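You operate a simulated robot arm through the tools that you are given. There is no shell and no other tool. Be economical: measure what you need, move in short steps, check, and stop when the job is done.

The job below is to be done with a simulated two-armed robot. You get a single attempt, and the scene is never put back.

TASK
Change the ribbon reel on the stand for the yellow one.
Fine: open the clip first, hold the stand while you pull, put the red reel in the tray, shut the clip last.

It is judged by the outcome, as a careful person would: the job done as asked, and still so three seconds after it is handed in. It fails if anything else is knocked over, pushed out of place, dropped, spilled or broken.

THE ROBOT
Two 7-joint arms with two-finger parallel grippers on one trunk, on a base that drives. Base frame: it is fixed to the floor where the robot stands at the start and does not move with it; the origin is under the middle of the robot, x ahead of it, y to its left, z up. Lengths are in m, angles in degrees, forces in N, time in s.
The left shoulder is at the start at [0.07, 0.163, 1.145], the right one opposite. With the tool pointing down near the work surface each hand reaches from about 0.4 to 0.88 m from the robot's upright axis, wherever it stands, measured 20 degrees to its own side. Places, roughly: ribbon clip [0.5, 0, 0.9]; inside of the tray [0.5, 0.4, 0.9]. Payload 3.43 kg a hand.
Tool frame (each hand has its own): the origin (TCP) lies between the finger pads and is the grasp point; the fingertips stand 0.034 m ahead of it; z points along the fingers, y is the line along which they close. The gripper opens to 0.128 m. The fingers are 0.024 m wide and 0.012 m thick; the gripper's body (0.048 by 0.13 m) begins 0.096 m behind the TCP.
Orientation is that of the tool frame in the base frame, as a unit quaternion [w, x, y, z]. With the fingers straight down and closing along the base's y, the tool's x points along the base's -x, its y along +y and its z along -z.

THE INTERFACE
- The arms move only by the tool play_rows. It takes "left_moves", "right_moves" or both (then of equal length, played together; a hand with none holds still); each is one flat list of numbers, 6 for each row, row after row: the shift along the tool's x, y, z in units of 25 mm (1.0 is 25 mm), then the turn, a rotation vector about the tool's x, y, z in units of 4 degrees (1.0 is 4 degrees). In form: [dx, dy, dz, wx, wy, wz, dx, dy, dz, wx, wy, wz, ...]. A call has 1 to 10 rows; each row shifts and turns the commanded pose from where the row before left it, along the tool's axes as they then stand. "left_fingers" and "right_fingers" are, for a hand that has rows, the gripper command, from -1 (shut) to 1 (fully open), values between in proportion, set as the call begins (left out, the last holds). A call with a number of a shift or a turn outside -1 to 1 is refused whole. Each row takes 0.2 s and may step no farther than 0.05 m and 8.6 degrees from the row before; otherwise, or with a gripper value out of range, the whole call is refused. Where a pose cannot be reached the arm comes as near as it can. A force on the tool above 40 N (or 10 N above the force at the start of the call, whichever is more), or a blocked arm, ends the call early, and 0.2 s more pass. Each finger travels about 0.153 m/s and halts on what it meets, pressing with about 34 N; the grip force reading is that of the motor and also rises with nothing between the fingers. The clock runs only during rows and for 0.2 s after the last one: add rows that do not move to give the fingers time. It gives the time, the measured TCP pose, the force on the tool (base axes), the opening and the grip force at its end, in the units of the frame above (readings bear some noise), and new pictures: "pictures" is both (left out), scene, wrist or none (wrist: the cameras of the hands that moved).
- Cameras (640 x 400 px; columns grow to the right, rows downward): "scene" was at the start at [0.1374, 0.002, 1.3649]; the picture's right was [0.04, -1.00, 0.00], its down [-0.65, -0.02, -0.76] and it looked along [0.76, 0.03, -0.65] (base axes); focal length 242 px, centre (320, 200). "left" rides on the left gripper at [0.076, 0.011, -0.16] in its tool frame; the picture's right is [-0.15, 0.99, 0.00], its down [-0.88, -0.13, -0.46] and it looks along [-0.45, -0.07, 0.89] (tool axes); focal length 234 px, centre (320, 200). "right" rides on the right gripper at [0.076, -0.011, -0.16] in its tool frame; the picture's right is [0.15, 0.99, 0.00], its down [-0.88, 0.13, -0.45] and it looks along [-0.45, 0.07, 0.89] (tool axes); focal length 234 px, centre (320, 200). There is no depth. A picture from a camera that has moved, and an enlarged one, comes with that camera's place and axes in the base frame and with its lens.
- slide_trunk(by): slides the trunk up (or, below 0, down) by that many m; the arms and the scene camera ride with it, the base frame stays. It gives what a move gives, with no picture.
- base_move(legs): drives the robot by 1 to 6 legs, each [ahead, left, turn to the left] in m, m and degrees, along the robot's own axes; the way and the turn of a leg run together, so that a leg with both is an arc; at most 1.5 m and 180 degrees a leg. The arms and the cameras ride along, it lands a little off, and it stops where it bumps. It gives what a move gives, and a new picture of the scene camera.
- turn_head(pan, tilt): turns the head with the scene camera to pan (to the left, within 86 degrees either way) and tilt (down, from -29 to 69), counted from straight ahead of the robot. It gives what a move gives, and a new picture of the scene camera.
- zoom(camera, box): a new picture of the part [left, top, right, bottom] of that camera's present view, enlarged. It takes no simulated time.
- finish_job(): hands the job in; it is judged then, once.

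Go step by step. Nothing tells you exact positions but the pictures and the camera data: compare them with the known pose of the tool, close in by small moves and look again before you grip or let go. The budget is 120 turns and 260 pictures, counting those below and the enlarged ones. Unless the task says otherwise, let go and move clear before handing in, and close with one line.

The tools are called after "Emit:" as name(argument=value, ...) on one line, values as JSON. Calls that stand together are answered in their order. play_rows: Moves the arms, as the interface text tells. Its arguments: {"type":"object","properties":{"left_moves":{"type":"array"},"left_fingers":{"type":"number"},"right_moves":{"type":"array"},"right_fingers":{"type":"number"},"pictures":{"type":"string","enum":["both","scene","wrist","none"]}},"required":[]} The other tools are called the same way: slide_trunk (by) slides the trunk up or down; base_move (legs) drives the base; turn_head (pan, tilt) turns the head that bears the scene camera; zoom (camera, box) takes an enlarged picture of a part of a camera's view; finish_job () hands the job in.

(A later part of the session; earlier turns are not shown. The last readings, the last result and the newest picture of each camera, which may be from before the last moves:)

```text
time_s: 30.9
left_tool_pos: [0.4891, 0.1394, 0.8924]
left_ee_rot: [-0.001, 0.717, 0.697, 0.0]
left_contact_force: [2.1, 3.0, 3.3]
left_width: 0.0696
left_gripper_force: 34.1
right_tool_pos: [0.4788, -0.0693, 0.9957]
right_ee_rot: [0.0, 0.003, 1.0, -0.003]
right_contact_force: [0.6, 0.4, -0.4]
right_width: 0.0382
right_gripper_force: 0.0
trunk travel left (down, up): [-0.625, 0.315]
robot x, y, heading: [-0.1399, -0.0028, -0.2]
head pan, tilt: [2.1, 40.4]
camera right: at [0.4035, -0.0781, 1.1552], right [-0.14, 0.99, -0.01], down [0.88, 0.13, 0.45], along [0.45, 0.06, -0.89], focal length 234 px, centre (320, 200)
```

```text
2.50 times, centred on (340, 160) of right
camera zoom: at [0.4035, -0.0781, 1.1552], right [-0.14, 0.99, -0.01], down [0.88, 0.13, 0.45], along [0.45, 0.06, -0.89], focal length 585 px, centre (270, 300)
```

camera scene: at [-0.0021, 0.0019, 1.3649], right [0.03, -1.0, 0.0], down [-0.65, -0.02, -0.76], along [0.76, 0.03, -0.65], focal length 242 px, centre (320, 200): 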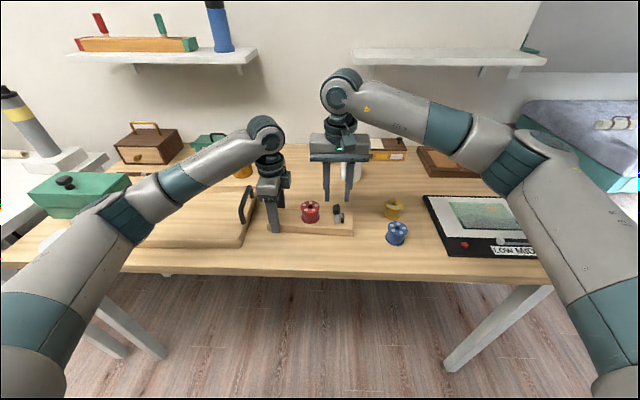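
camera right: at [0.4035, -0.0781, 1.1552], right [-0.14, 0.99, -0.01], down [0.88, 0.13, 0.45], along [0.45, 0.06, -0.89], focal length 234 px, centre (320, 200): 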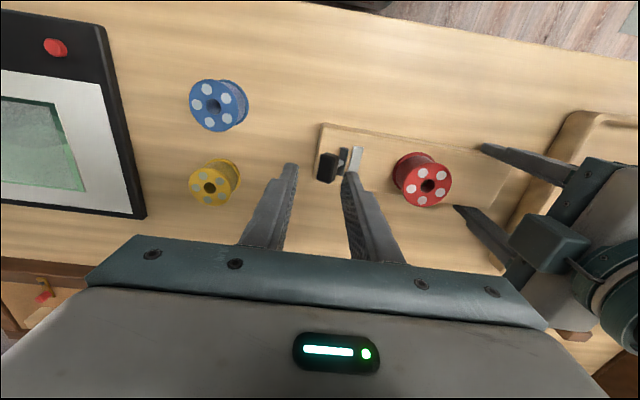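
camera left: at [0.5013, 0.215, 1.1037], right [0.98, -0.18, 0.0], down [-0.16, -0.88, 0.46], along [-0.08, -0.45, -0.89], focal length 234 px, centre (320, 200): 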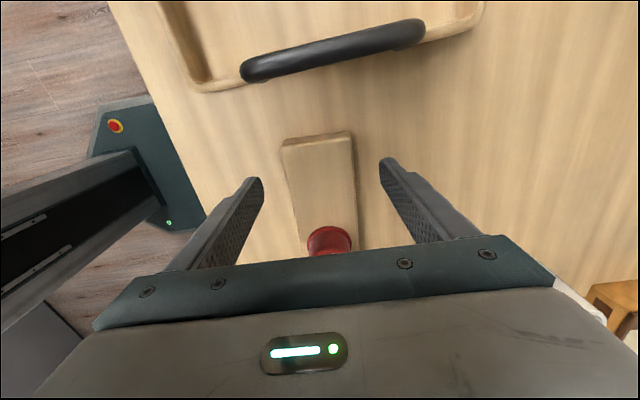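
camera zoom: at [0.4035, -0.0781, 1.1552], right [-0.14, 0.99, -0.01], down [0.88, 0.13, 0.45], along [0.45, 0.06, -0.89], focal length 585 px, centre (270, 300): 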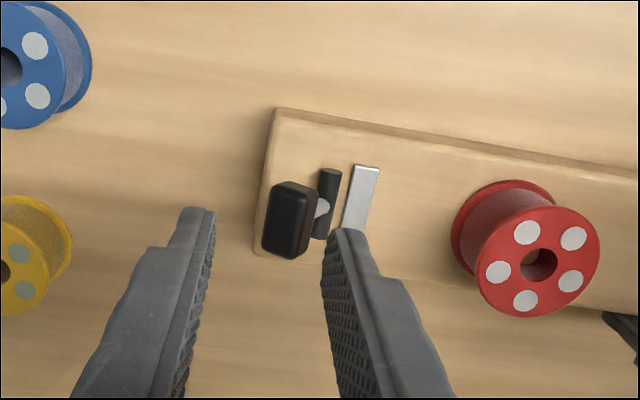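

The clip is open and leans away from the reel. The left hand's side block sticks out toward the reel and would crowd the right hand. I'll release, lean the left hand outward by 24°, and grip the stand again.

Emit:
play_rows(left_moves=[0, 0, 0, 0, 0, 0, 0, 0, 0, 0, 0, 0, 0.15, 0, 0, 0, 0, 0, 0.15, 0, 0, 0, 0, 0, 0, 0, 0, 0, -1, 0, 0, 0, 0, 0, -1, 0, 0, 0, 0, 0, -1, 0, 0, 0, 0, 0, -1, 0, 0, 0, 0, 0, -1, 0, 0, 0, 0, 0, -1, 0], left_fingers=0.6, pictures="wrist")

Emit:
zoom(camera="scene", box=[220, 150, 380, 250])

Emit:
zoom(camera="right", box=[380, 80, 640, 280])

```text
time_s: 33.1
left_tool_pos: [0.4891, 0.1478, 0.8912]
left_ee_rot: [0.145, 0.701, 0.682, -0.15]
left_contact_force: [0.1, 0.3, 0.3]
left_width: 0.1023
left_gripper_force: 0.0
right_tool_pos: [0.4786, -0.0674, 0.9957]
right_ee_rot: [-0.001, 0.002, 1.0, -0.003]
right_contact_force: [-0.4, 0.4, 0.3]
right_width: 0.0384
right_gripper_force: 0.1
trunk travel left (down, up): [-0.625, 0.315]
robot x, y, heading: [-0.1429, 0.0005, -0.4]
head pan, tilt: [2.1, 40.4]
camera left: at [0.5037, 0.2808, 1.0085], right [0.98, -0.16, 0.06], down [-0.15, -0.61, 0.78], along [-0.09, -0.77, -0.63], focal length 234 px, centre (320, 200)
```

left: 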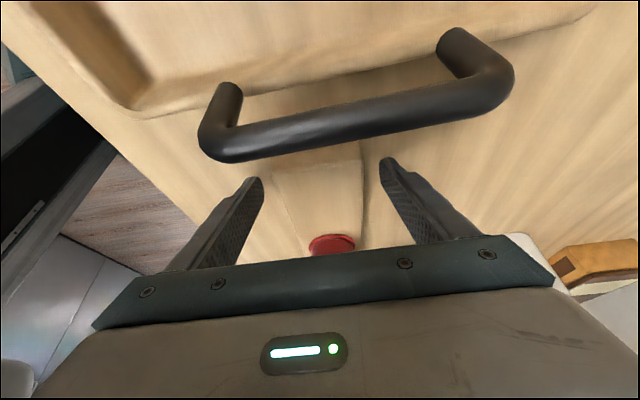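

```text
4.00 times, centred on (300, 200) of scene
camera zoom: at [-0.0021, 0.0024, 1.3649], right [0.03, -1.0, 0.0], down [-0.65, -0.02, -0.76], along [0.76, 0.03, -0.65], focal length 970 px, centre (400, 200)
```

zoom: 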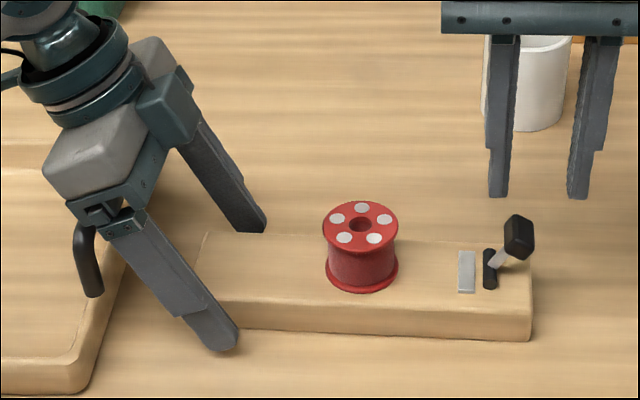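

```text
2.00 times, centred on (510, 180) of right
camera zoom: at [0.4035, -0.0778, 1.1551], right [-0.14, 0.99, -0.01], down [0.88, 0.13, 0.46], along [0.45, 0.06, -0.89], focal length 468 px, centre (-60, 240)
```

zoom: 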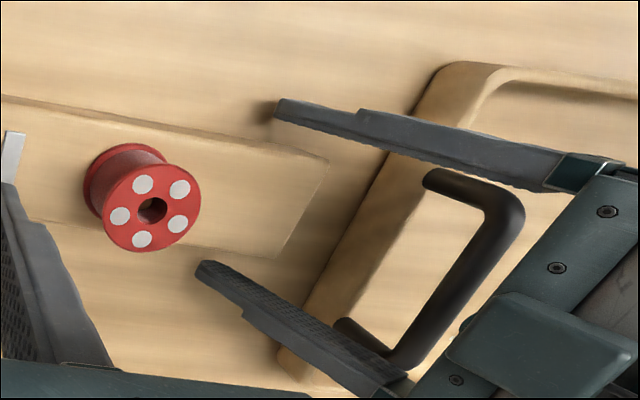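

The left hand leans clear of the handle and the reel. I'll grip the stand again, and bring the right hand, opened to 0.08, above the red reel.

Emit:
play_rows(left_moves=[0, 0, 0, 0, 0, 0, 0, 0, 0, 0, 0, 0, 0, 0, 0, 0, 0, 0, 0, 0, 0, 0, 0, 0, 0, 0, 0, 0, 0, 0, 0, 0, 0, 0, 0, 0, 0, 0, 0, 0, 0, 0], left_fingers=-1, right_moves=[0, 0, -0.8, 0, 0, 0, 0, 0, -0.6, 0, 0, 0, -0.06, 0.9, 0, 0, 0, 0, -0.06, 0.9, 0, 0, 0, 0, -0.06, 0.94, 0, 0, 0, 0, -0.06, 0.94, 0, 0, 0, 0, -0.09, 0.94, 0, 0, 0, 0], right_fingers=0.25)

Emit:
zoom(camera="right", box=[220, 80, 420, 240])

Emit:
zoom(camera="scene", box=[220, 150, 380, 250])

```text
time_s: 34.7
left_tool_pos: [0.4872, 0.1487, 0.8912]
left_ee_rot: [0.145, 0.701, 0.682, -0.149]
left_contact_force: [-1.3, 1.6, -0.8]
left_width: 0.0696
left_gripper_force: 33.9
right_tool_pos: [0.4886, 0.048, 1.0298]
right_ee_rot: [0.0, 0.003, 1.0, -0.004]
right_contact_force: [0.1, 1.0, -0.6]
right_width: 0.0799
right_gripper_force: 0.1
trunk travel left (down, up): [-0.625, 0.315]
robot x, y, heading: [-0.1399, -0.0008, 0.1]
head pan, tilt: [2.1, 40.4]
camera scene: at [-0.0021, 0.0028, 1.3649], right [0.03, -1.0, 0.0], down [-0.65, -0.02, -0.76], along [0.76, 0.03, -0.65], focal length 242 px, centre (320, 200)
camera right: at [0.4138, 0.0383, 1.1889], right [-0.14, 0.99, -0.01], down [0.88, 0.13, 0.46], along [0.45, 0.06, -0.89], focal length 234 px, centre (320, 200)
camera left: at [0.5038, 0.2808, 1.0084], right [0.98, -0.16, 0.06], down [-0.15, -0.61, 0.77], along [-0.09, -0.77, -0.63], focal length 234 px, centre (320, 200)
```

scene: 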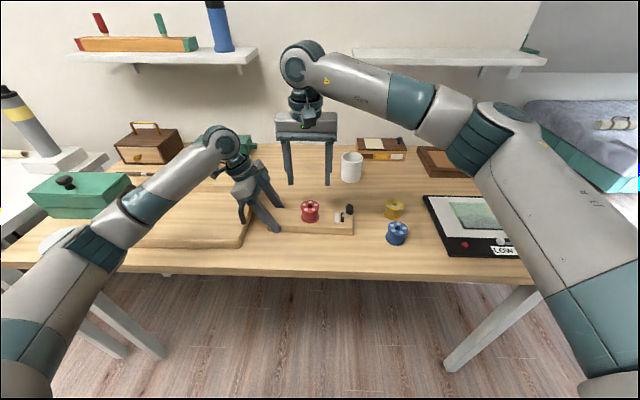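
right: 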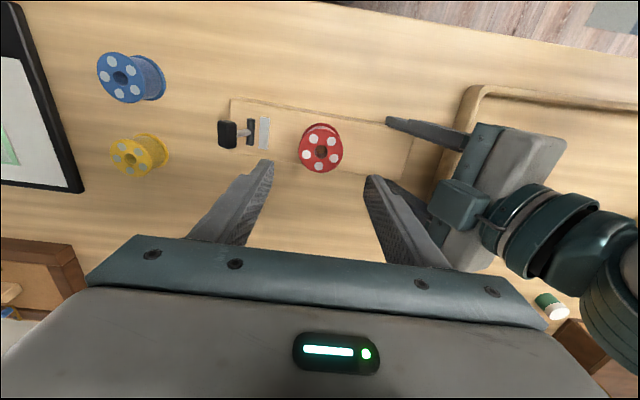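
left: 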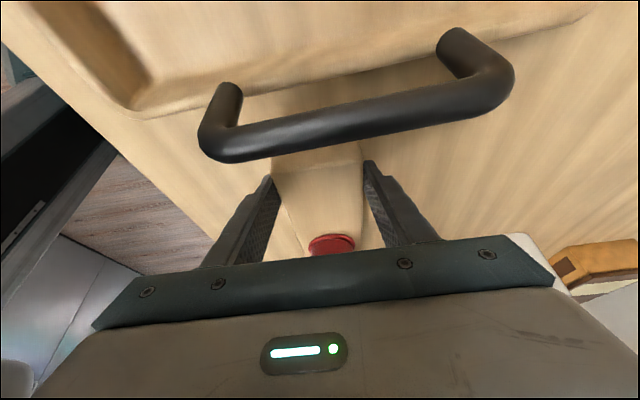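

```text
2.50 times, centred on (320, 160) of right
camera zoom: at [0.4138, 0.0383, 1.1889], right [-0.14, 0.99, -0.01], down [0.88, 0.13, 0.46], along [0.45, 0.06, -0.89], focal length 585 px, centre (320, 300)
```

zoom: 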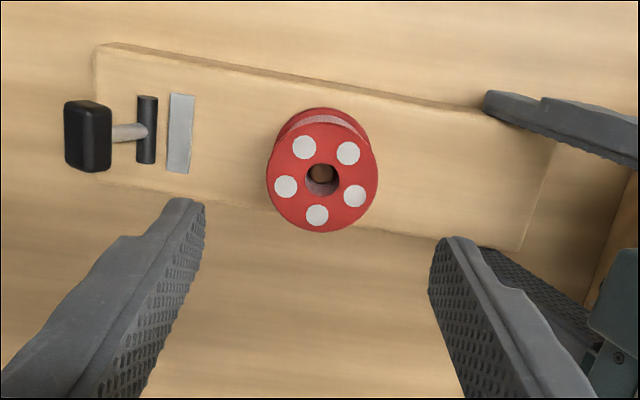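

```text
4.00 times, centred on (300, 200) of scene
camera zoom: at [-0.0021, 0.0028, 1.3649], right [0.03, -1.0, 0.0], down [-0.65, -0.02, -0.76], along [0.76, 0.03, -0.65], focal length 970 px, centre (400, 200)
```

zoom: 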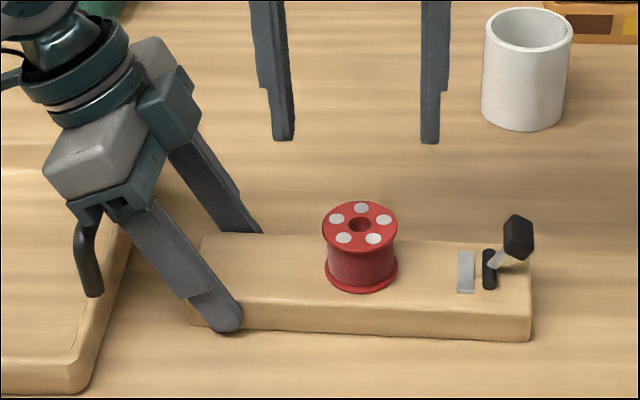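

The reel centre is at (0.485, 0.048). I'll descend with the fingers either side of it, stopping short to check.

Emit:
play_rows(right_moves=[0.06, 0, 0.8, 0, 0, 0, 0.06, 0, 0.8, 0, 0, 0, 0, 0, 0.8, 0, 0, 0, 0, 0, 0.8, 0, 0, 0, 0, 0, 0.6, 0, 0, 0], pictures="none")

Emit:
zoom(camera="right", box=[220, 80, 420, 240])

Emit:
zoom(camera="scene", box=[240, 170, 368, 250])

```text
time_s: 35.9
left_tool_pos: [0.49, 0.1471, 0.8905]
left_ee_rot: [0.143, 0.703, 0.681, -0.15]
left_contact_force: [-1.0, 0.4, 0.1]
left_width: 0.0695
left_gripper_force: 33.6
right_tool_pos: [0.4849, 0.0472, 0.9374]
right_ee_rot: [0.0, 0.003, 1.0, -0.004]
right_contact_force: [0.0, -0.7, -0.3]
right_width: 0.0801
right_gripper_force: 0.1
trunk travel left (down, up): [-0.625, 0.315]
robot x, y, heading: [-0.1402, -0.0025, -0.3]
head pan, tilt: [2.1, 40.4]
```

```text
2.50 times, centred on (320, 160) of right
camera zoom: at [0.4093, 0.037, 1.0964], right [-0.14, 0.99, -0.01], down [0.88, 0.13, 0.46], along [0.45, 0.06, -0.89], focal length 585 px, centre (320, 300)
```

zoom: 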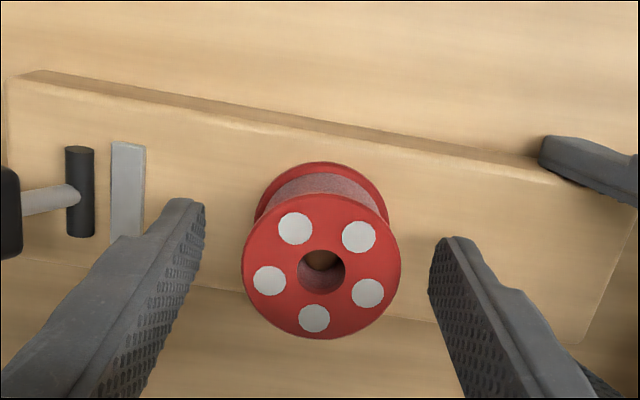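

```text
5.00 times, centred on (304, 210) of scene
camera zoom: at [-0.0019, 0.002, 1.3649], right [0.03, -1.0, 0.0], down [-0.65, -0.02, -0.76], along [0.76, 0.03, -0.65], focal length 1213 px, centre (400, 150)
```

zoom: 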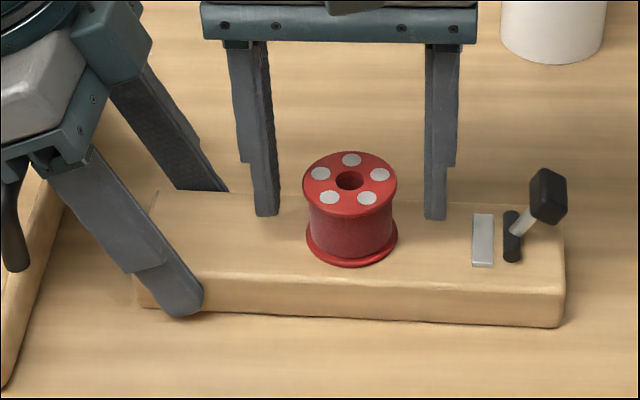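

Aligned. I'll go down the last 18 mm and close on the reel.

Emit:
play_rows(right_moves=[0, 0, 0.4, 0, 0, 0, 0, 0, 0.35, 0, 0, 0], pictures="none")

Emit:
play_rows(right_moves=[0, 0, 0, 0, 0, 0, 0, 0, 0, 0, 0, 0, 0, 0, 0, 0, 0, 0], right_fingers=-1, pictures="none")

Emit:
zoom(camera="scene", box=[240, 170, 368, 250])

```text
time_s: 36.5
left_tool_pos: [0.4886, 0.1487, 0.8917]
left_ee_rot: [0.145, 0.702, 0.681, -0.149]
left_contact_force: [0.4, 0.7, -0.2]
left_width: 0.0697
left_gripper_force: 34.0
right_tool_pos: [0.4841, 0.0464, 0.9176]
right_ee_rot: [0.001, 0.003, 1.0, -0.003]
right_contact_force: [-0.2, 0.9, 0.2]
right_width: 0.0799
right_gripper_force: 0.0
trunk travel left (down, up): [-0.625, 0.315]
robot x, y, heading: [-0.138, 0.0001, -0.5]
head pan, tilt: [2.1, 40.4]
```

```text
time_s: 37.3
left_tool_pos: [0.4897, 0.1478, 0.8919]
left_ee_rot: [0.144, 0.702, 0.681, -0.149]
left_contact_force: [-0.3, -0.4, 1.0]
left_width: 0.0696
left_gripper_force: 34.1
right_tool_pos: [0.4836, 0.0462, 0.9183]
right_ee_rot: [0.0, 0.002, 1.0, -0.003]
right_contact_force: [-0.6, 1.1, 1.2]
right_width: 0.051
right_gripper_force: 33.9
trunk travel left (down, up): [-0.625, 0.315]
robot x, y, heading: [-0.1381, -0.0021, 0.0]
head pan, tilt: [2.1, 40.4]
```

```text
5.00 times, centred on (304, 210) of scene
camera zoom: at [-0.0019, 0.002, 1.3648], right [0.03, -1.0, 0.0], down [-0.65, -0.02, -0.76], along [0.76, 0.03, -0.65], focal length 1213 px, centre (400, 150)
```

zoom: 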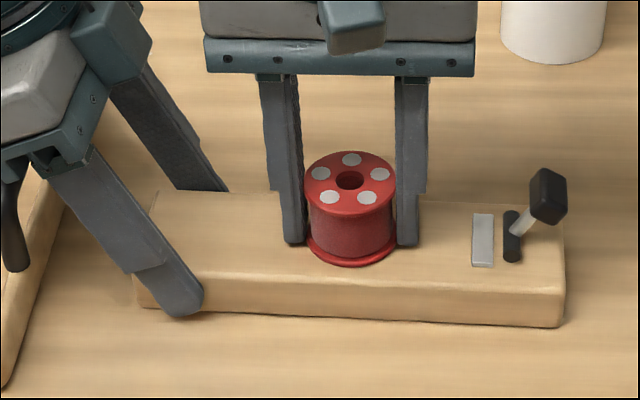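

The reel is gripped (width 0.051). I'll pull it straight up slowly.

Emit:
play_rows(right_moves=[0, 0, -0.3, 0, 0, 0, 0, 0, -0.3, 0, 0, 0, 0, 0, -0.4, 0, 0, 0, 0, 0, -0.4, 0, 0, 0], pictures="none")

Emit:
zoom(camera="scene", box=[240, 170, 368, 250])

```text
time_s: 38.3
left_tool_pos: [0.4884, 0.1476, 0.8922]
left_ee_rot: [0.145, 0.702, 0.681, -0.149]
left_contact_force: [-1.3, 0.5, -0.2]
left_width: 0.0698
left_gripper_force: 34.0
right_tool_pos: [0.4846, 0.0462, 0.9531]
right_ee_rot: [-0.001, 0.003, 1.0, -0.004]
right_contact_force: [0.2, 0.0, -0.2]
right_width: 0.0503
right_gripper_force: 34.1
trunk travel left (down, up): [-0.625, 0.315]
robot x, y, heading: [-0.1412, -0.0007, 0.0]
head pan, tilt: [2.1, 40.4]
```

```text
5.00 times, centred on (304, 210) of scene
camera zoom: at [-0.002, 0.002, 1.3648], right [0.03, -1.0, 0.0], down [-0.65, -0.02, -0.76], along [0.76, 0.03, -0.65], focal length 1213 px, centre (400, 150)
```

zoom: 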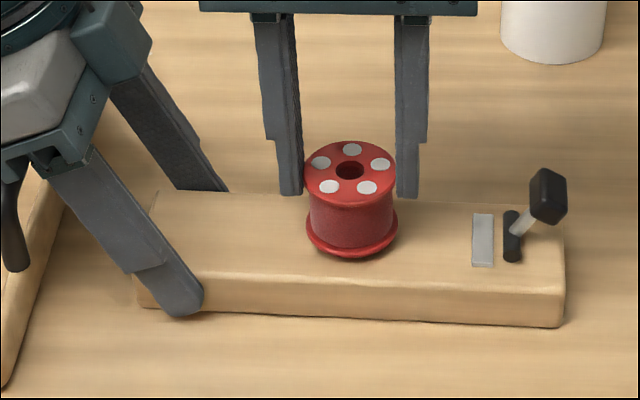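

The reel rose about 8 mm and then slipped in the fingers, so the fit is tight. I'll open, go back down, grip it again low, and pull slowly.

Emit:
play_rows(right_moves=[0, 0, 0, 0, 0, 0, 0, 0, 0, 0, 0, 0], right_fingers=0.1, pictures="none")

Emit:
zoom(camera="scene", box=[270, 180, 350, 230])

Emit:
zoom(camera="right", box=[220, 80, 420, 240])

```text
time_s: 38.9
left_tool_pos: [0.4881, 0.1483, 0.8914]
left_ee_rot: [0.145, 0.701, 0.682, -0.15]
left_contact_force: [-0.1, 0.8, -0.1]
left_width: 0.0697
left_gripper_force: 33.6
right_tool_pos: [0.4854, 0.0472, 0.9521]
right_ee_rot: [0.0, 0.003, 1.0, -0.003]
right_contact_force: [-0.5, 0.0, -0.6]
right_width: 0.0706
right_gripper_force: 0.1
trunk travel left (down, up): [-0.625, 0.315]
robot x, y, heading: [-0.1407, 0.0018, -0.2]
head pan, tilt: [2.1, 40.4]
```

```text
8.00 times, centred on (310, 205) of scene
camera zoom: at [-0.0019, 0.002, 1.3648], right [0.03, -1.0, 0.0], down [-0.65, -0.02, -0.76], along [0.76, 0.03, -0.65], focal length 1940 px, centre (400, 160)
```

zoom: 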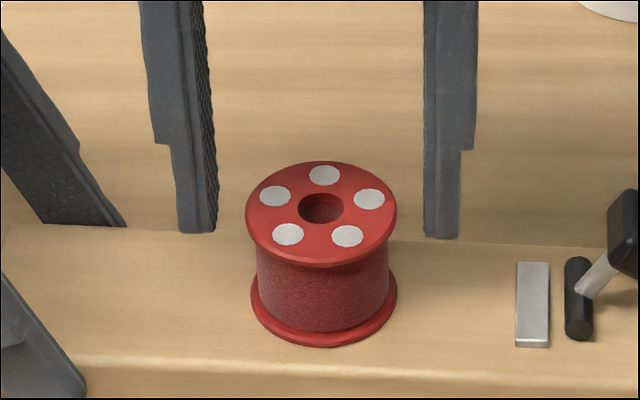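

```text
2.50 times, centred on (320, 160) of right
camera zoom: at [0.4098, 0.0374, 1.1115], right [-0.14, 0.99, -0.01], down [0.88, 0.13, 0.46], along [0.45, 0.06, -0.89], focal length 585 px, centre (320, 300)
```

zoom: 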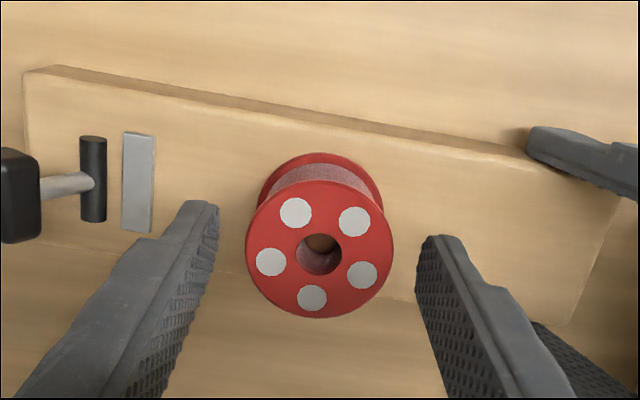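

It dropped back when released, so it was already loose. I'll grip low again and pull slowly in small steps.

Emit:
play_rows(right_moves=[0, 0, 0.5, 0, 0, 0, 0, 0, 0.5, 0, 0, 0, 0, 0, 0.45, 0, 0, 0], pictures="none")

Emit:
play_rows(right_moves=[0, 0, 0, 0, 0, 0, 0, 0, 0, 0, 0, 0, 0, 0, 0, 0, 0, 0, 0, 0, 0, 0, 0, 0, 0, 0, -0.1, 0, 0, 0, 0, 0, -0.1, 0, 0, 0, 0, 0, -0.1, 0, 0, 0], right_fingers=-1, pictures="none")

Emit:
zoom(camera="scene", box=[270, 180, 350, 230])

```text
time_s: 39.7
left_tool_pos: [0.4889, 0.1471, 0.8907]
left_ee_rot: [0.144, 0.702, 0.681, -0.149]
left_contact_force: [0.9, 0.6, -0.3]
left_width: 0.0696
left_gripper_force: 33.8
right_tool_pos: [0.4845, 0.0478, 0.9147]
right_ee_rot: [0.0, 0.002, 1.0, -0.003]
right_contact_force: [-1.8, 0.0, 2.7]
right_width: 0.07
right_gripper_force: 0.1
trunk travel left (down, up): [-0.625, 0.315]
robot x, y, heading: [-0.1411, 0.0013, -0.2]
head pan, tilt: [2.1, 40.4]
```

```text
time_s: 41.3
left_tool_pos: [0.489, 0.1473, 0.8912]
left_ee_rot: [0.145, 0.702, 0.681, -0.149]
left_contact_force: [-0.5, 0.6, -0.8]
left_width: 0.0695
left_gripper_force: 34.5
right_tool_pos: [0.4844, 0.0484, 0.9229]
right_ee_rot: [0.0, 0.003, 1.0, -0.004]
right_contact_force: [1.2, 0.8, 0.2]
right_width: 0.0504
right_gripper_force: 34.0
trunk travel left (down, up): [-0.625, 0.315]
robot x, y, heading: [-0.1403, 0.0016, -0.1]
head pan, tilt: [2.1, 40.4]
```

```text
8.00 times, centred on (310, 205) of scene
camera zoom: at [-0.002, 0.002, 1.3648], right [0.03, -1.0, 0.0], down [-0.65, -0.02, -0.76], along [0.76, 0.03, -0.65], focal length 1940 px, centre (400, 160)
```

zoom: 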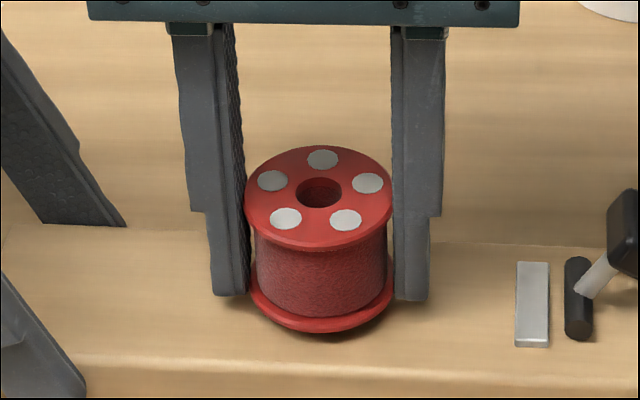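

The reel is rising with the hand this time, with no resistance. I'll continue slowly upward.

Emit:
play_rows(right_moves=[0, 0, -0.1, 0, 0, 0, 0, 0, -0.1, 0, 0, 0, 0, 0, -0.15, 0, 0, 0, 0, 0, -0.15, 0, 0, 0, 0, 0, -0.15, 0, 0, 0, 0, 0, -0.2, 0, 0, 0, 0, 0, -0.2, 0, 0, 0, 0, 0, -0.2, 0, 0, 0], pictures="none")

Emit:
zoom(camera="scene", box=[270, 170, 350, 230])

```text
time_s: 43.1
left_tool_pos: [0.4898, 0.1468, 0.8912]
left_ee_rot: [0.144, 0.701, 0.682, -0.149]
left_contact_force: [-0.3, 1.1, -0.6]
left_width: 0.0698
left_gripper_force: 33.5
right_tool_pos: [0.4839, 0.0477, 0.955]
right_ee_rot: [0.0, 0.003, 1.0, -0.004]
right_contact_force: [-1.9, -0.3, -0.3]
right_width: 0.0507
right_gripper_force: 34.2
trunk travel left (down, up): [-0.625, 0.315]
robot x, y, heading: [-0.1413, -0.0027, -0.4]
head pan, tilt: [2.1, 40.4]
```

```text
6.67 times, centred on (310, 200) of scene
camera zoom: at [-0.0019, 0.0021, 1.3648], right [0.03, -1.0, 0.0], down [-0.65, -0.02, -0.76], along [0.76, 0.03, -0.65], focal length 1617 px, centre (387, 200)
```

zoom: 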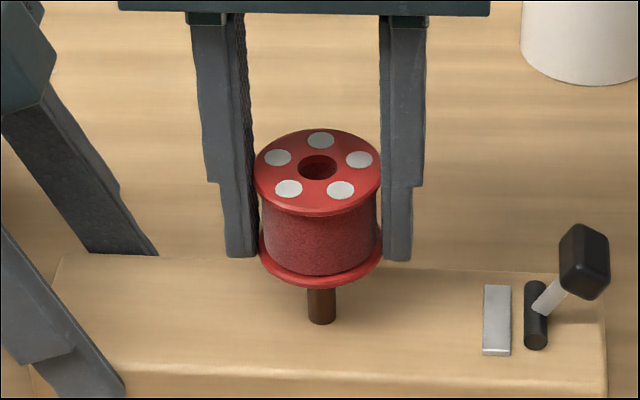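

It is rising cleanly off a brown peg. I'll lift it well clear.

Emit:
play_rows(right_moves=[0, 0, -0.3, 0, 0, 0, 0, 0, -0.3, 0, 0, 0, 0, 0, -0.3, 0, 0, 0, 0, 0, -0.4, 0, 0, 0, 0, 0, -0.4, 0, 0, 0, 0, 0, -0.6, 0, 0, 0, 0, 0, -0.6, 0, 0, 0, 0, 0, -0.6, 0, 0, 0], pictures="wrist")

Emit:
zoom(camera="scene", box=[254, 150, 366, 240])

```text
time_s: 44.9
left_tool_pos: [0.4898, 0.1484, 0.8909]
left_ee_rot: [0.144, 0.702, 0.681, -0.149]
left_contact_force: [0.0, 0.8, -0.3]
left_width: 0.0696
left_gripper_force: 34.2
right_tool_pos: [0.4857, 0.0482, 1.0428]
right_ee_rot: [0.0, 0.002, 1.0, -0.003]
right_contact_force: [-0.7, 1.1, 0.6]
right_width: 0.0505
right_gripper_force: 34.6
trunk travel left (down, up): [-0.625, 0.315]
robot x, y, heading: [-0.1403, 0.0007, -0.1]
head pan, tilt: [2.1, 40.4]
camera right: at [0.41, 0.0382, 1.2016], right [-0.14, 0.99, -0.01], down [0.88, 0.13, 0.46], along [0.45, 0.06, -0.89], focal length 234 px, centre (320, 200)
```

right: 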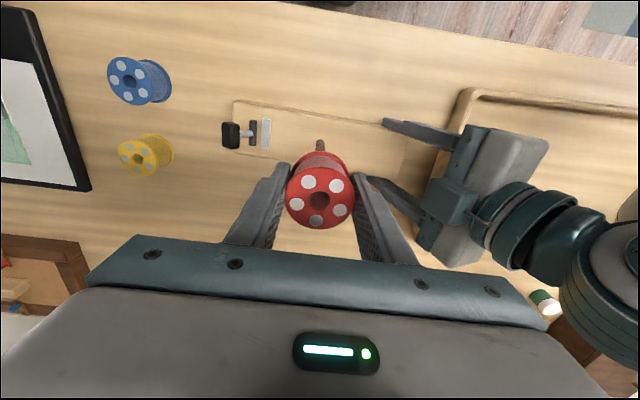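

```text
4.44 times, centred on (310, 195) of scene
camera zoom: at [-0.0021, 0.0021, 1.3648], right [0.03, -1.0, 0.0], down [-0.65, -0.02, -0.76], along [0.76, 0.03, -0.65], focal length 1078 px, centre (364, 222)
```

zoom: 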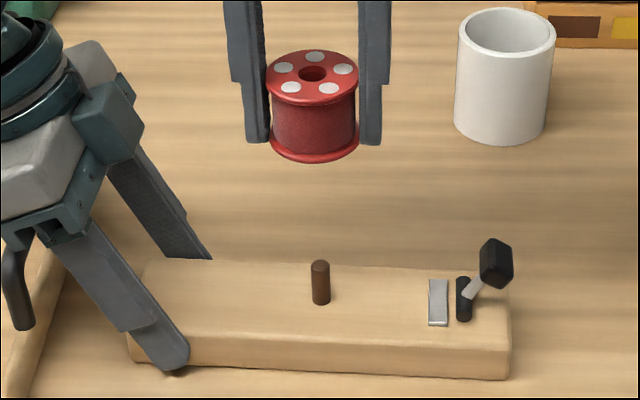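

The red reel is off and the bare peg shows. I'll release the stand with the left hand and retreat it up and back along its own axis, so I can bring the red reel to the tray.

Emit:
play_rows(left_moves=[0, 0, 0, 0, 0, 0, 0, 0, 0, 0, 0, 0, 0, 0, -0.5, 0, 0, 0, 0, 0, -1, 0, 0, 0, 0, 0, -1, 0, 0, 0, 0, 0, -1, 0, 0, 0, 0, 0, -1, 0, 0, 0, 0, 0, -1, 0, 0, 0, 0, 0, -1, 0, 0, 0, 0, 0, -1, 0, 0, 0], left_fingers=0.6, right_moves=[0, 0, 0, 0, 0, 0, 0, 0, 0, 0, 0, 0, 0, 0, 0, 0, 0, 0, 0, 0, 0, 0, 0, 0, 0, 0, 0, 0, 0, 0, 0, 0, 0, 0, 0, 0, 0, 0, -0.3, 0, 0, 0, 0, 0, -0.3, 0, 0, 0, 0, 0, -0.3, 0, 0, 0, 0, 0, -0.3, 0, 0, 0], pictures="scene")

Emit:
turn_head(pan=50, tilt=45)

```text
time_s: 47.1
left_tool_pos: [0.4912, 0.2243, 1.0625]
left_ee_rot: [0.145, 0.702, 0.681, -0.15]
left_contact_force: [-0.6, 0.2, -0.1]
left_width: 0.1023
left_gripper_force: 0.0
right_tool_pos: [0.4854, 0.0489, 1.0719]
right_ee_rot: [0.0, 0.003, 1.0, -0.004]
right_contact_force: [0.6, -0.1, -0.5]
right_width: 0.0506
right_gripper_force: 34.4
trunk travel left (down, up): [-0.625, 0.315]
robot x, y, heading: [-0.1393, -0.0048, -0.2]
head pan, tilt: [2.1, 40.4]
camera scene: at [-0.0025, 0.002, 1.3649], right [0.03, -1.0, 0.0], down [-0.65, -0.02, -0.76], along [0.76, 0.03, -0.65], focal length 242 px, centre (320, 200)
```

scene: 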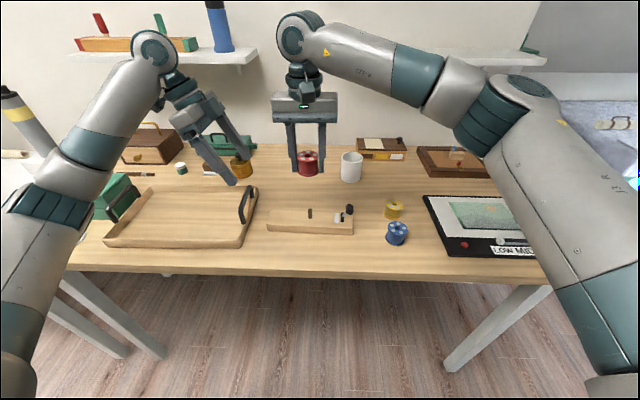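

```text
time_s: 48.3
left_tool_pos: [0.4914, 0.2251, 1.0611]
left_ee_rot: [0.146, 0.701, 0.682, -0.149]
left_contact_force: [0.5, -0.8, 0.6]
left_width: 0.1024
left_gripper_force: 0.0
right_tool_pos: [0.4847, 0.0475, 1.0714]
right_ee_rot: [0.001, 0.002, 1.0, -0.003]
right_contact_force: [-0.7, -1.1, -0.7]
right_width: 0.0508
right_gripper_force: 34.1
trunk travel left (down, up): [-0.625, 0.315]
robot x, y, heading: [-0.1384, 0.002, 0.1]
head pan, tilt: [50.0, 45.0]
camera scene: at [-0.0343, 0.0612, 1.3582], right [0.76, -0.64, 0.0], down [-0.46, -0.54, -0.71], along [0.46, 0.54, -0.71], focal length 242 px, centre (320, 200)
```

scene: 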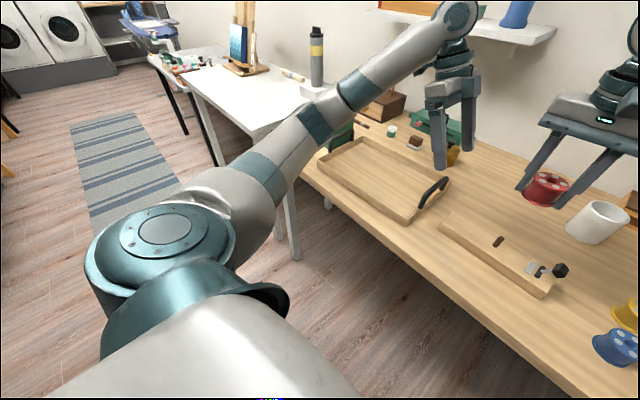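

The floor and the space to the left are free. I'll strafe the base 0.29 m left so the right hand comes over the tray.

Emit:
base_move(legs=[[0, 0.29, 0]])

Emit:
turn_head(pan=0, tilt=45)

Emit:
zoom(camera="right", box=[0, 0, 640, 400])

```text
time_s: 50.3
left_tool_pos: [0.4901, 0.5141, 1.0623]
left_ee_rot: [0.146, 0.7, 0.683, -0.149]
left_contact_force: [0.1, -0.4, 0.4]
left_width: 0.1025
left_gripper_force: 0.0
right_tool_pos: [0.4839, 0.3377, 1.0707]
right_ee_rot: [0.0, 0.0, 1.0, -0.004]
right_contact_force: [-0.3, -0.4, -0.1]
right_width: 0.0504
right_gripper_force: 34.1
trunk travel left (down, up): [-0.625, 0.315]
robot x, y, heading: [-0.1381, 0.2875, 0.1]
head pan, tilt: [50.0, 45.0]
camera scene: at [-0.0351, 0.3479, 1.3582], right [0.77, -0.64, 0.0], down [-0.45, -0.54, -0.71], along [0.45, 0.54, -0.71], focal length 242 px, centre (320, 200)
```

scene: 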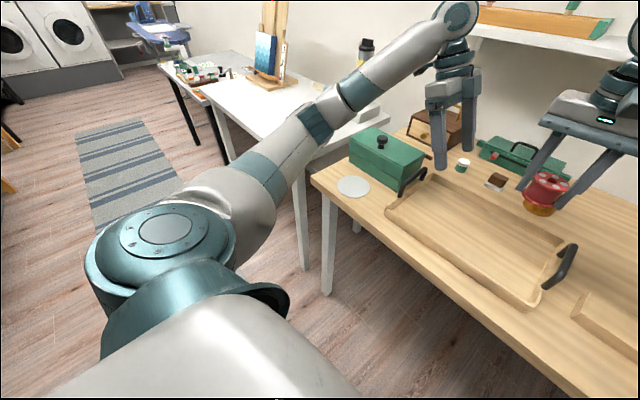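

```text
time_s: 51.5
left_tool_pos: [0.4894, 0.5151, 1.062]
left_ee_rot: [0.145, 0.7, 0.683, -0.149]
left_contact_force: [0.1, 0.6, -0.4]
left_width: 0.1021
left_gripper_force: 0.1
right_tool_pos: [0.484, 0.3372, 1.0716]
right_ee_rot: [0.001, -0.001, 1.0, -0.003]
right_contact_force: [-0.4, 0.5, -0.8]
right_width: 0.0504
right_gripper_force: 33.8
trunk travel left (down, up): [-0.625, 0.315]
robot x, y, heading: [-0.1409, 0.2874, 0.5]
head pan, tilt: [0.0, 45.0]
camera scene: at [-0.0058, 0.2858, 1.3581], right [0.01, -1.0, 0.0], down [-0.71, 0.0, -0.71], along [0.71, 0.0, -0.71], focal length 242 px, centre (320, 200)
```

scene: 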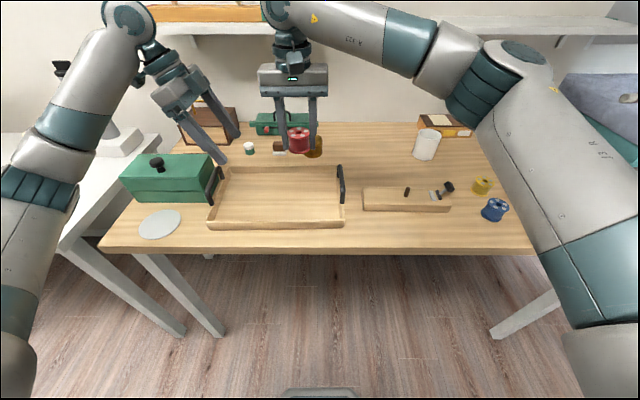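

```text
1.00 times, centred on (320, 200) of right
camera zoom: at [0.4094, 0.3277, 1.2309], right [-0.15, 0.99, -0.01], down [0.88, 0.13, 0.46], along [0.45, 0.06, -0.89], focal length 234 px, centre (320, 200)
```

zoom: 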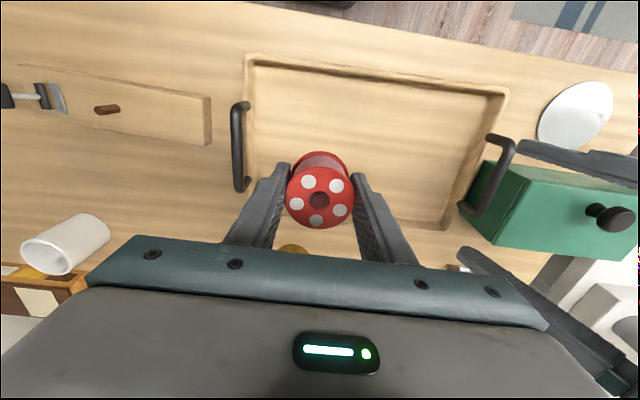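

The tray interior spans about x 0.41–0.60 and y 0.24–0.57. I'll go over (0.50, 0.36) and descend.

Emit:
play_rows(right_moves=[-0.64, 0.92, 0, 0, 0, 0, 0, 0, 0.8, 0, 0, 0, 0, 0, 0.8, 0, 0, 0, 0, 0, 0.8, 0, 0, 0, 0, 0, 0.8, 0, 0, 0, 0, 0, 0.8, 0, 0, 0, 0, 0, 0.8, 0, 0, 0, 0, 0, 0.8, 0, 0, 0, 0, 0, 0.5, 0, 0, 0], pictures="none")

Emit:
zoom(camera="scene", box=[240, 130, 368, 230])

```text
time_s: 53.5
left_tool_pos: [0.4907, 0.5152, 1.0614]
left_ee_rot: [0.146, 0.7, 0.684, -0.148]
left_contact_force: [0.0, 1.1, -0.3]
left_width: 0.1022
left_gripper_force: 0.1
right_tool_pos: [0.4995, 0.3585, 0.9175]
right_ee_rot: [0.0, 0.0, 1.0, -0.003]
right_contact_force: [0.3, 0.0, -0.7]
right_width: 0.0503
right_gripper_force: 34.5
trunk travel left (down, up): [-0.625, 0.315]
robot x, y, heading: [-0.1401, 0.2867, 0.0]
head pan, tilt: [0.0, 45.0]
```

```text
4.00 times, centred on (304, 180) of scene
camera zoom: at [-0.0056, 0.2856, 1.3581], right [0.0, -1.0, 0.0], down [-0.71, 0.0, -0.71], along [0.71, 0.0, -0.71], focal length 970 px, centre (384, 280)
```

zoom: 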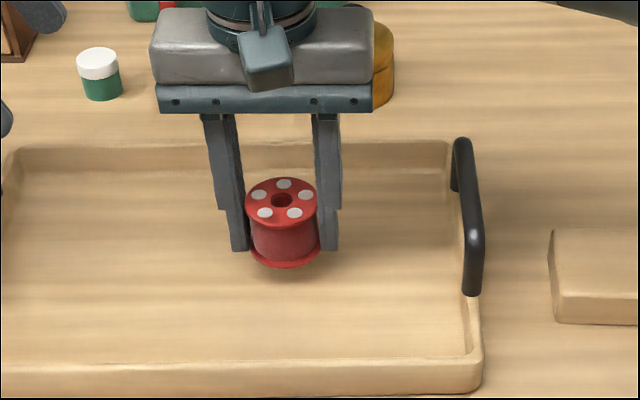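

The reel is just above the tray floor. I'll lower it gently.

Emit:
play_rows(right_moves=[0, 0, 0.25, 0, 0, 0, 0, 0, 0.2, 0, 0, 0, 0, 0, 0.1, 0, 0, 0], pictures="none")

Emit:
zoom(camera="scene", box=[270, 150, 350, 210])

```text
time_s: 54.2
left_tool_pos: [0.4896, 0.515, 1.0622]
left_ee_rot: [0.145, 0.7, 0.683, -0.148]
left_contact_force: [-0.3, -0.1, 0.3]
left_width: 0.1024
left_gripper_force: 0.1
right_tool_pos: [0.5007, 0.3594, 0.9046]
right_ee_rot: [0.0, 0.0, 1.0, -0.004]
right_contact_force: [1.2, -0.2, -0.7]
right_width: 0.0504
right_gripper_force: 33.3
trunk travel left (down, up): [-0.625, 0.315]
robot x, y, heading: [-0.1424, 0.2851, 0.0]
head pan, tilt: [0.0, 45.0]
```

```text
6.67 times, centred on (310, 180) of scene
camera zoom: at [-0.0058, 0.2856, 1.3582], right [0.0, -1.0, 0.0], down [-0.71, 0.0, -0.71], along [0.71, 0.0, -0.71], focal length 1617 px, centre (387, 333)
```

zoom: 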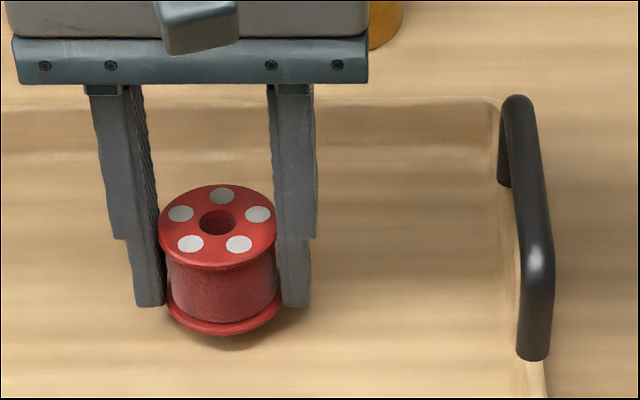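

Emit:
play_rows(right_moves=[0, 0, 0.1, 0, 0, 0, 0, 0, 0.1, 0, 0, 0, 0, 0, 0.1, 0, 0, 0], pictures="none")

Emit:
zoom(camera="scene", box=[270, 150, 350, 210])

```text
time_s: 55.0
left_tool_pos: [0.4904, 0.5148, 1.0623]
left_ee_rot: [0.145, 0.7, 0.683, -0.149]
left_contact_force: [-0.2, 0.7, -0.7]
left_width: 0.1024
left_gripper_force: 0.1
right_tool_pos: [0.4996, 0.3598, 0.8984]
right_ee_rot: [0.0, 0.0, 1.0, -0.004]
right_contact_force: [-0.6, 0.4, -0.9]
right_width: 0.0504
right_gripper_force: 33.7
trunk travel left (down, up): [-0.625, 0.315]
robot x, y, heading: [-0.1415, 0.2887, 0.2]
head pan, tilt: [0.0, 45.0]
```

```text
6.67 times, centred on (310, 180) of scene
camera zoom: at [-0.0058, 0.2856, 1.3582], right [0.0, -1.0, 0.0], down [-0.71, 0.0, -0.71], along [0.71, 0.0, -0.71], focal length 1617 px, centre (387, 333)
```

zoom: 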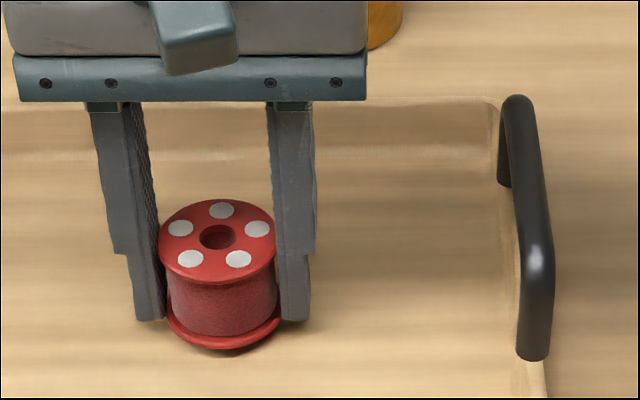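

Still a small gap. I'll lower until contact shows.

Emit:
play_rows(right_moves=[0, 0, 0.08, 0, 0, 0, 0, 0, 0.08, 0, 0, 0], pictures="none")

Emit:
zoom(camera="scene", box=[270, 150, 350, 210])

```text
time_s: 55.6
left_tool_pos: [0.4914, 0.5152, 1.0623]
left_ee_rot: [0.146, 0.7, 0.683, -0.149]
left_contact_force: [0.4, 0.5, -0.1]
left_width: 0.1023
left_gripper_force: 0.1
right_tool_pos: [0.4998, 0.3599, 0.8932]
right_ee_rot: [0.001, 0.0, 1.0, -0.004]
right_contact_force: [0.9, 0.1, -0.2]
right_width: 0.0506
right_gripper_force: 34.3
trunk travel left (down, up): [-0.625, 0.315]
robot x, y, heading: [-0.1399, 0.2839, 0.0]
head pan, tilt: [0.0, 45.0]
```

```text
6.67 times, centred on (310, 180) of scene
camera zoom: at [-0.0058, 0.2856, 1.3582], right [0.0, -1.0, 0.0], down [-0.71, 0.0, -0.71], along [0.71, 0.0, -0.71], focal length 1617 px, centre (387, 333)
```

zoom: 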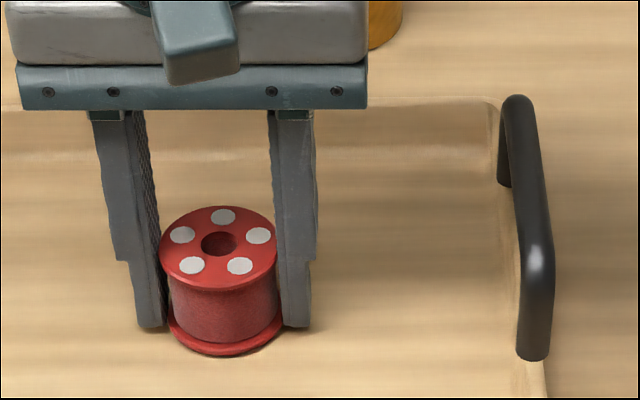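

It's now within about a millimetre of the floor. One more tiny step, then I'll open the fingers moderately and lift away.

Emit:
play_rows(right_moves=[0, 0, 0.05, 0, 0, 0], pictures="none")

Emit:
play_rows(right_moves=[0, 0, 0, 0, 0, 0, 0, 0, 0, 0, 0, 0, 0, 0, -0.4, 0, 0, 0, 0, 0, -0.8, 0, 0, 0, 0, 0, -0.9, 0, 0, 0, 0, 0, -0.9, 0, 0, 0, 0, 0, -0.9, 0, 0, 0, 0, 0, -0.9, 0, 0, 0, 0, 0, -0.9, 0, 0, 0, 0, 0, -0.9, 0, 0, 0], right_fingers=0.25, pictures="scene")

```text
time_s: 56.0
left_tool_pos: [0.4899, 0.5153, 1.0625]
left_ee_rot: [0.145, 0.7, 0.683, -0.149]
left_contact_force: [0.1, 0.8, -0.2]
left_width: 0.1023
left_gripper_force: 0.1
right_tool_pos: [0.5005, 0.3602, 0.8911]
right_ee_rot: [0.0, 0.0, 1.0, -0.003]
right_contact_force: [0.4, -0.1, 0.1]
right_width: 0.0507
right_gripper_force: 33.6
trunk travel left (down, up): [-0.625, 0.315]
robot x, y, heading: [-0.1416, 0.2896, 0.1]
head pan, tilt: [0.0, 45.0]
```

```text
time_s: 58.2
left_tool_pos: [0.4893, 0.5156, 1.0625]
left_ee_rot: [0.144, 0.701, 0.682, -0.149]
left_contact_force: [-0.2, 1.0, 0.3]
left_width: 0.1026
left_gripper_force: 0.1
right_tool_pos: [0.5006, 0.3604, 1.0578]
right_ee_rot: [0.0, 0.001, 1.0, -0.003]
right_contact_force: [0.3, -0.9, 0.2]
right_width: 0.0798
right_gripper_force: 0.1
trunk travel left (down, up): [-0.625, 0.315]
robot x, y, heading: [-0.1406, 0.2837, 0.3]
head pan, tilt: [0.0, 45.0]
camera scene: at [-0.0064, 0.2856, 1.3582], right [0.0, -1.0, 0.0], down [-0.71, 0.0, -0.71], along [0.71, 0.0, -0.71], focal length 242 px, centre (320, 200)
```

scene: 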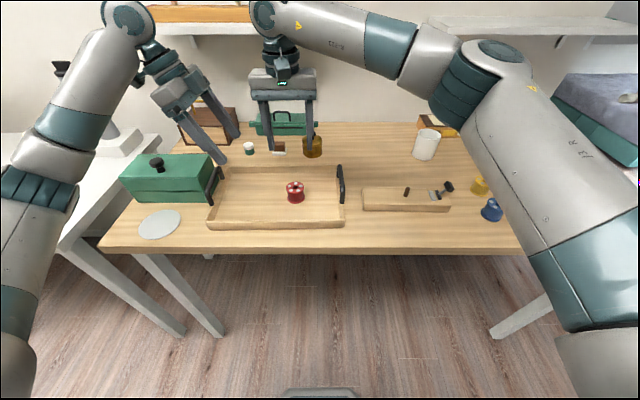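

The red reel stands in the tray. I'll strafe back right.

Emit:
base_move(legs=[[0, -0.285, 0]])

```text
time_s: 60.2
left_tool_pos: [0.4905, 0.2233, 1.0625]
left_ee_rot: [0.145, 0.701, 0.682, -0.149]
left_contact_force: [0.6, 0.6, 0.7]
left_width: 0.1026
left_gripper_force: 0.1
right_tool_pos: [0.5013, 0.0674, 1.0578]
right_ee_rot: [0.0, 0.001, 1.0, -0.003]
right_contact_force: [0.5, 0.0, 0.1]
right_width: 0.0799
right_gripper_force: 0.0
trunk travel left (down, up): [-0.625, 0.315]
robot x, y, heading: [-0.1381, -0.0064, 0.0]
head pan, tilt: [0.0, 45.0]
camera scene: at [-0.005, -0.0046, 1.3581], right [0.0, -1.0, 0.0], down [-0.71, 0.0, -0.71], along [0.71, 0.0, -0.71], focal length 242 px, centre (320, 200)
```

scene: 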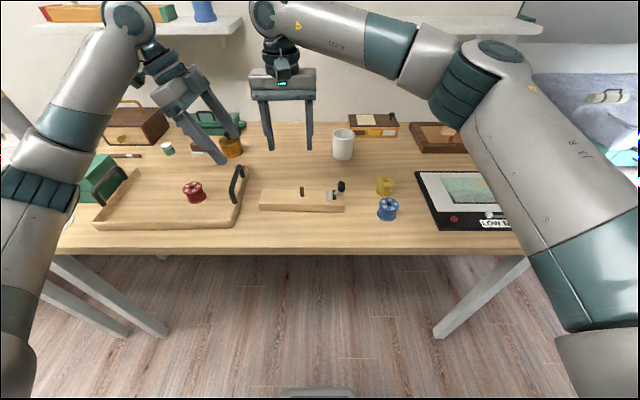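

Now I'll move the right hand over the yellow reel at about (0.54, -0.197).

Emit:
play_rows(right_moves=[-0.15, -1, 0, 0, 0, 0, -0.15, -1, 0, 0, 0, 0, -0.15, -1, 0, 0, 0, 0, -0.15, -1, 0, 0, 0, 0, -0.15, -1, 0, 0, 0, 0, -0.15, -1, 0, 0, 0, 0, -0.15, -1, 0, 0, 0, 0, -0.15, -1, 0, 0, 0, 0, -0.15, -1, 0, 0, 0, 0, -0.2, -1, 0, 0, 0, 0], pictures="none")

Emit:
zoom(camera="right", box=[220, 60, 420, 220])

Emit:
zoom(camera="scene", box=[330, 130, 458, 230])

```text
time_s: 62.5
left_tool_pos: [0.4918, 0.2221, 1.0616]
left_ee_rot: [0.144, 0.702, 0.682, -0.148]
left_contact_force: [1.5, 0.6, 0.2]
left_width: 0.1025
left_gripper_force: 0.2
right_tool_pos: [0.5407, -0.1818, 1.0593]
right_ee_rot: [0.0, 0.001, 1.0, -0.002]
right_contact_force: [0.5, 0.1, -0.3]
right_width: 0.08
right_gripper_force: 0.2
trunk travel left (down, up): [-0.625, 0.315]
robot x, y, heading: [-0.1363, -0.0014, 0.1]
head pan, tilt: [0.0, 45.0]
```

```text
2.50 times, centred on (320, 140) of right
camera zoom: at [0.4652, -0.1927, 1.2184], right [-0.14, 0.99, -0.01], down [0.88, 0.13, 0.46], along [0.45, 0.06, -0.89], focal length 585 px, centre (320, 350)
```

zoom: 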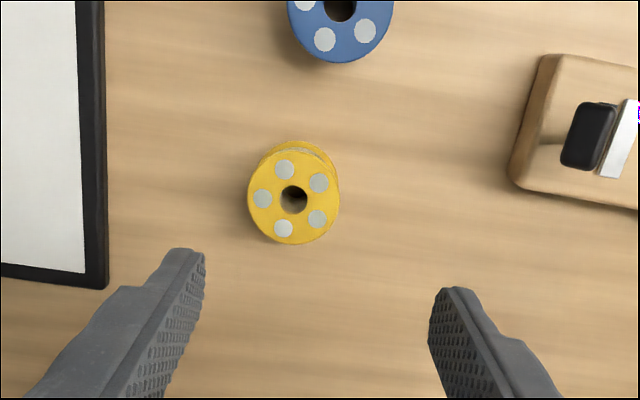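

```text
4.00 times, centred on (394, 180) of scene
camera zoom: at [-0.0051, -0.0056, 1.3582], right [0.0, -1.0, 0.0], down [-0.71, 0.0, -0.71], along [0.71, 0.0, -0.71], focal length 970 px, centre (24, 280)
```

zoom: 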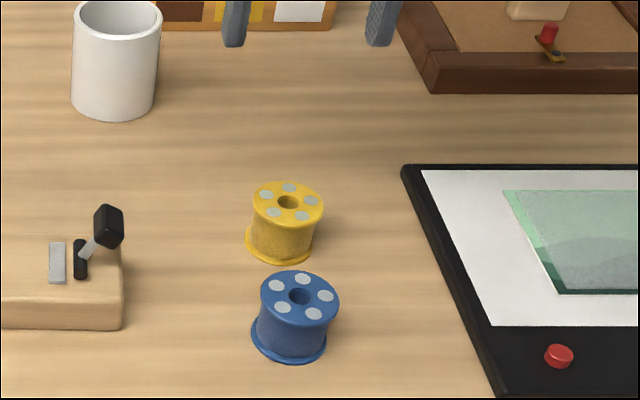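

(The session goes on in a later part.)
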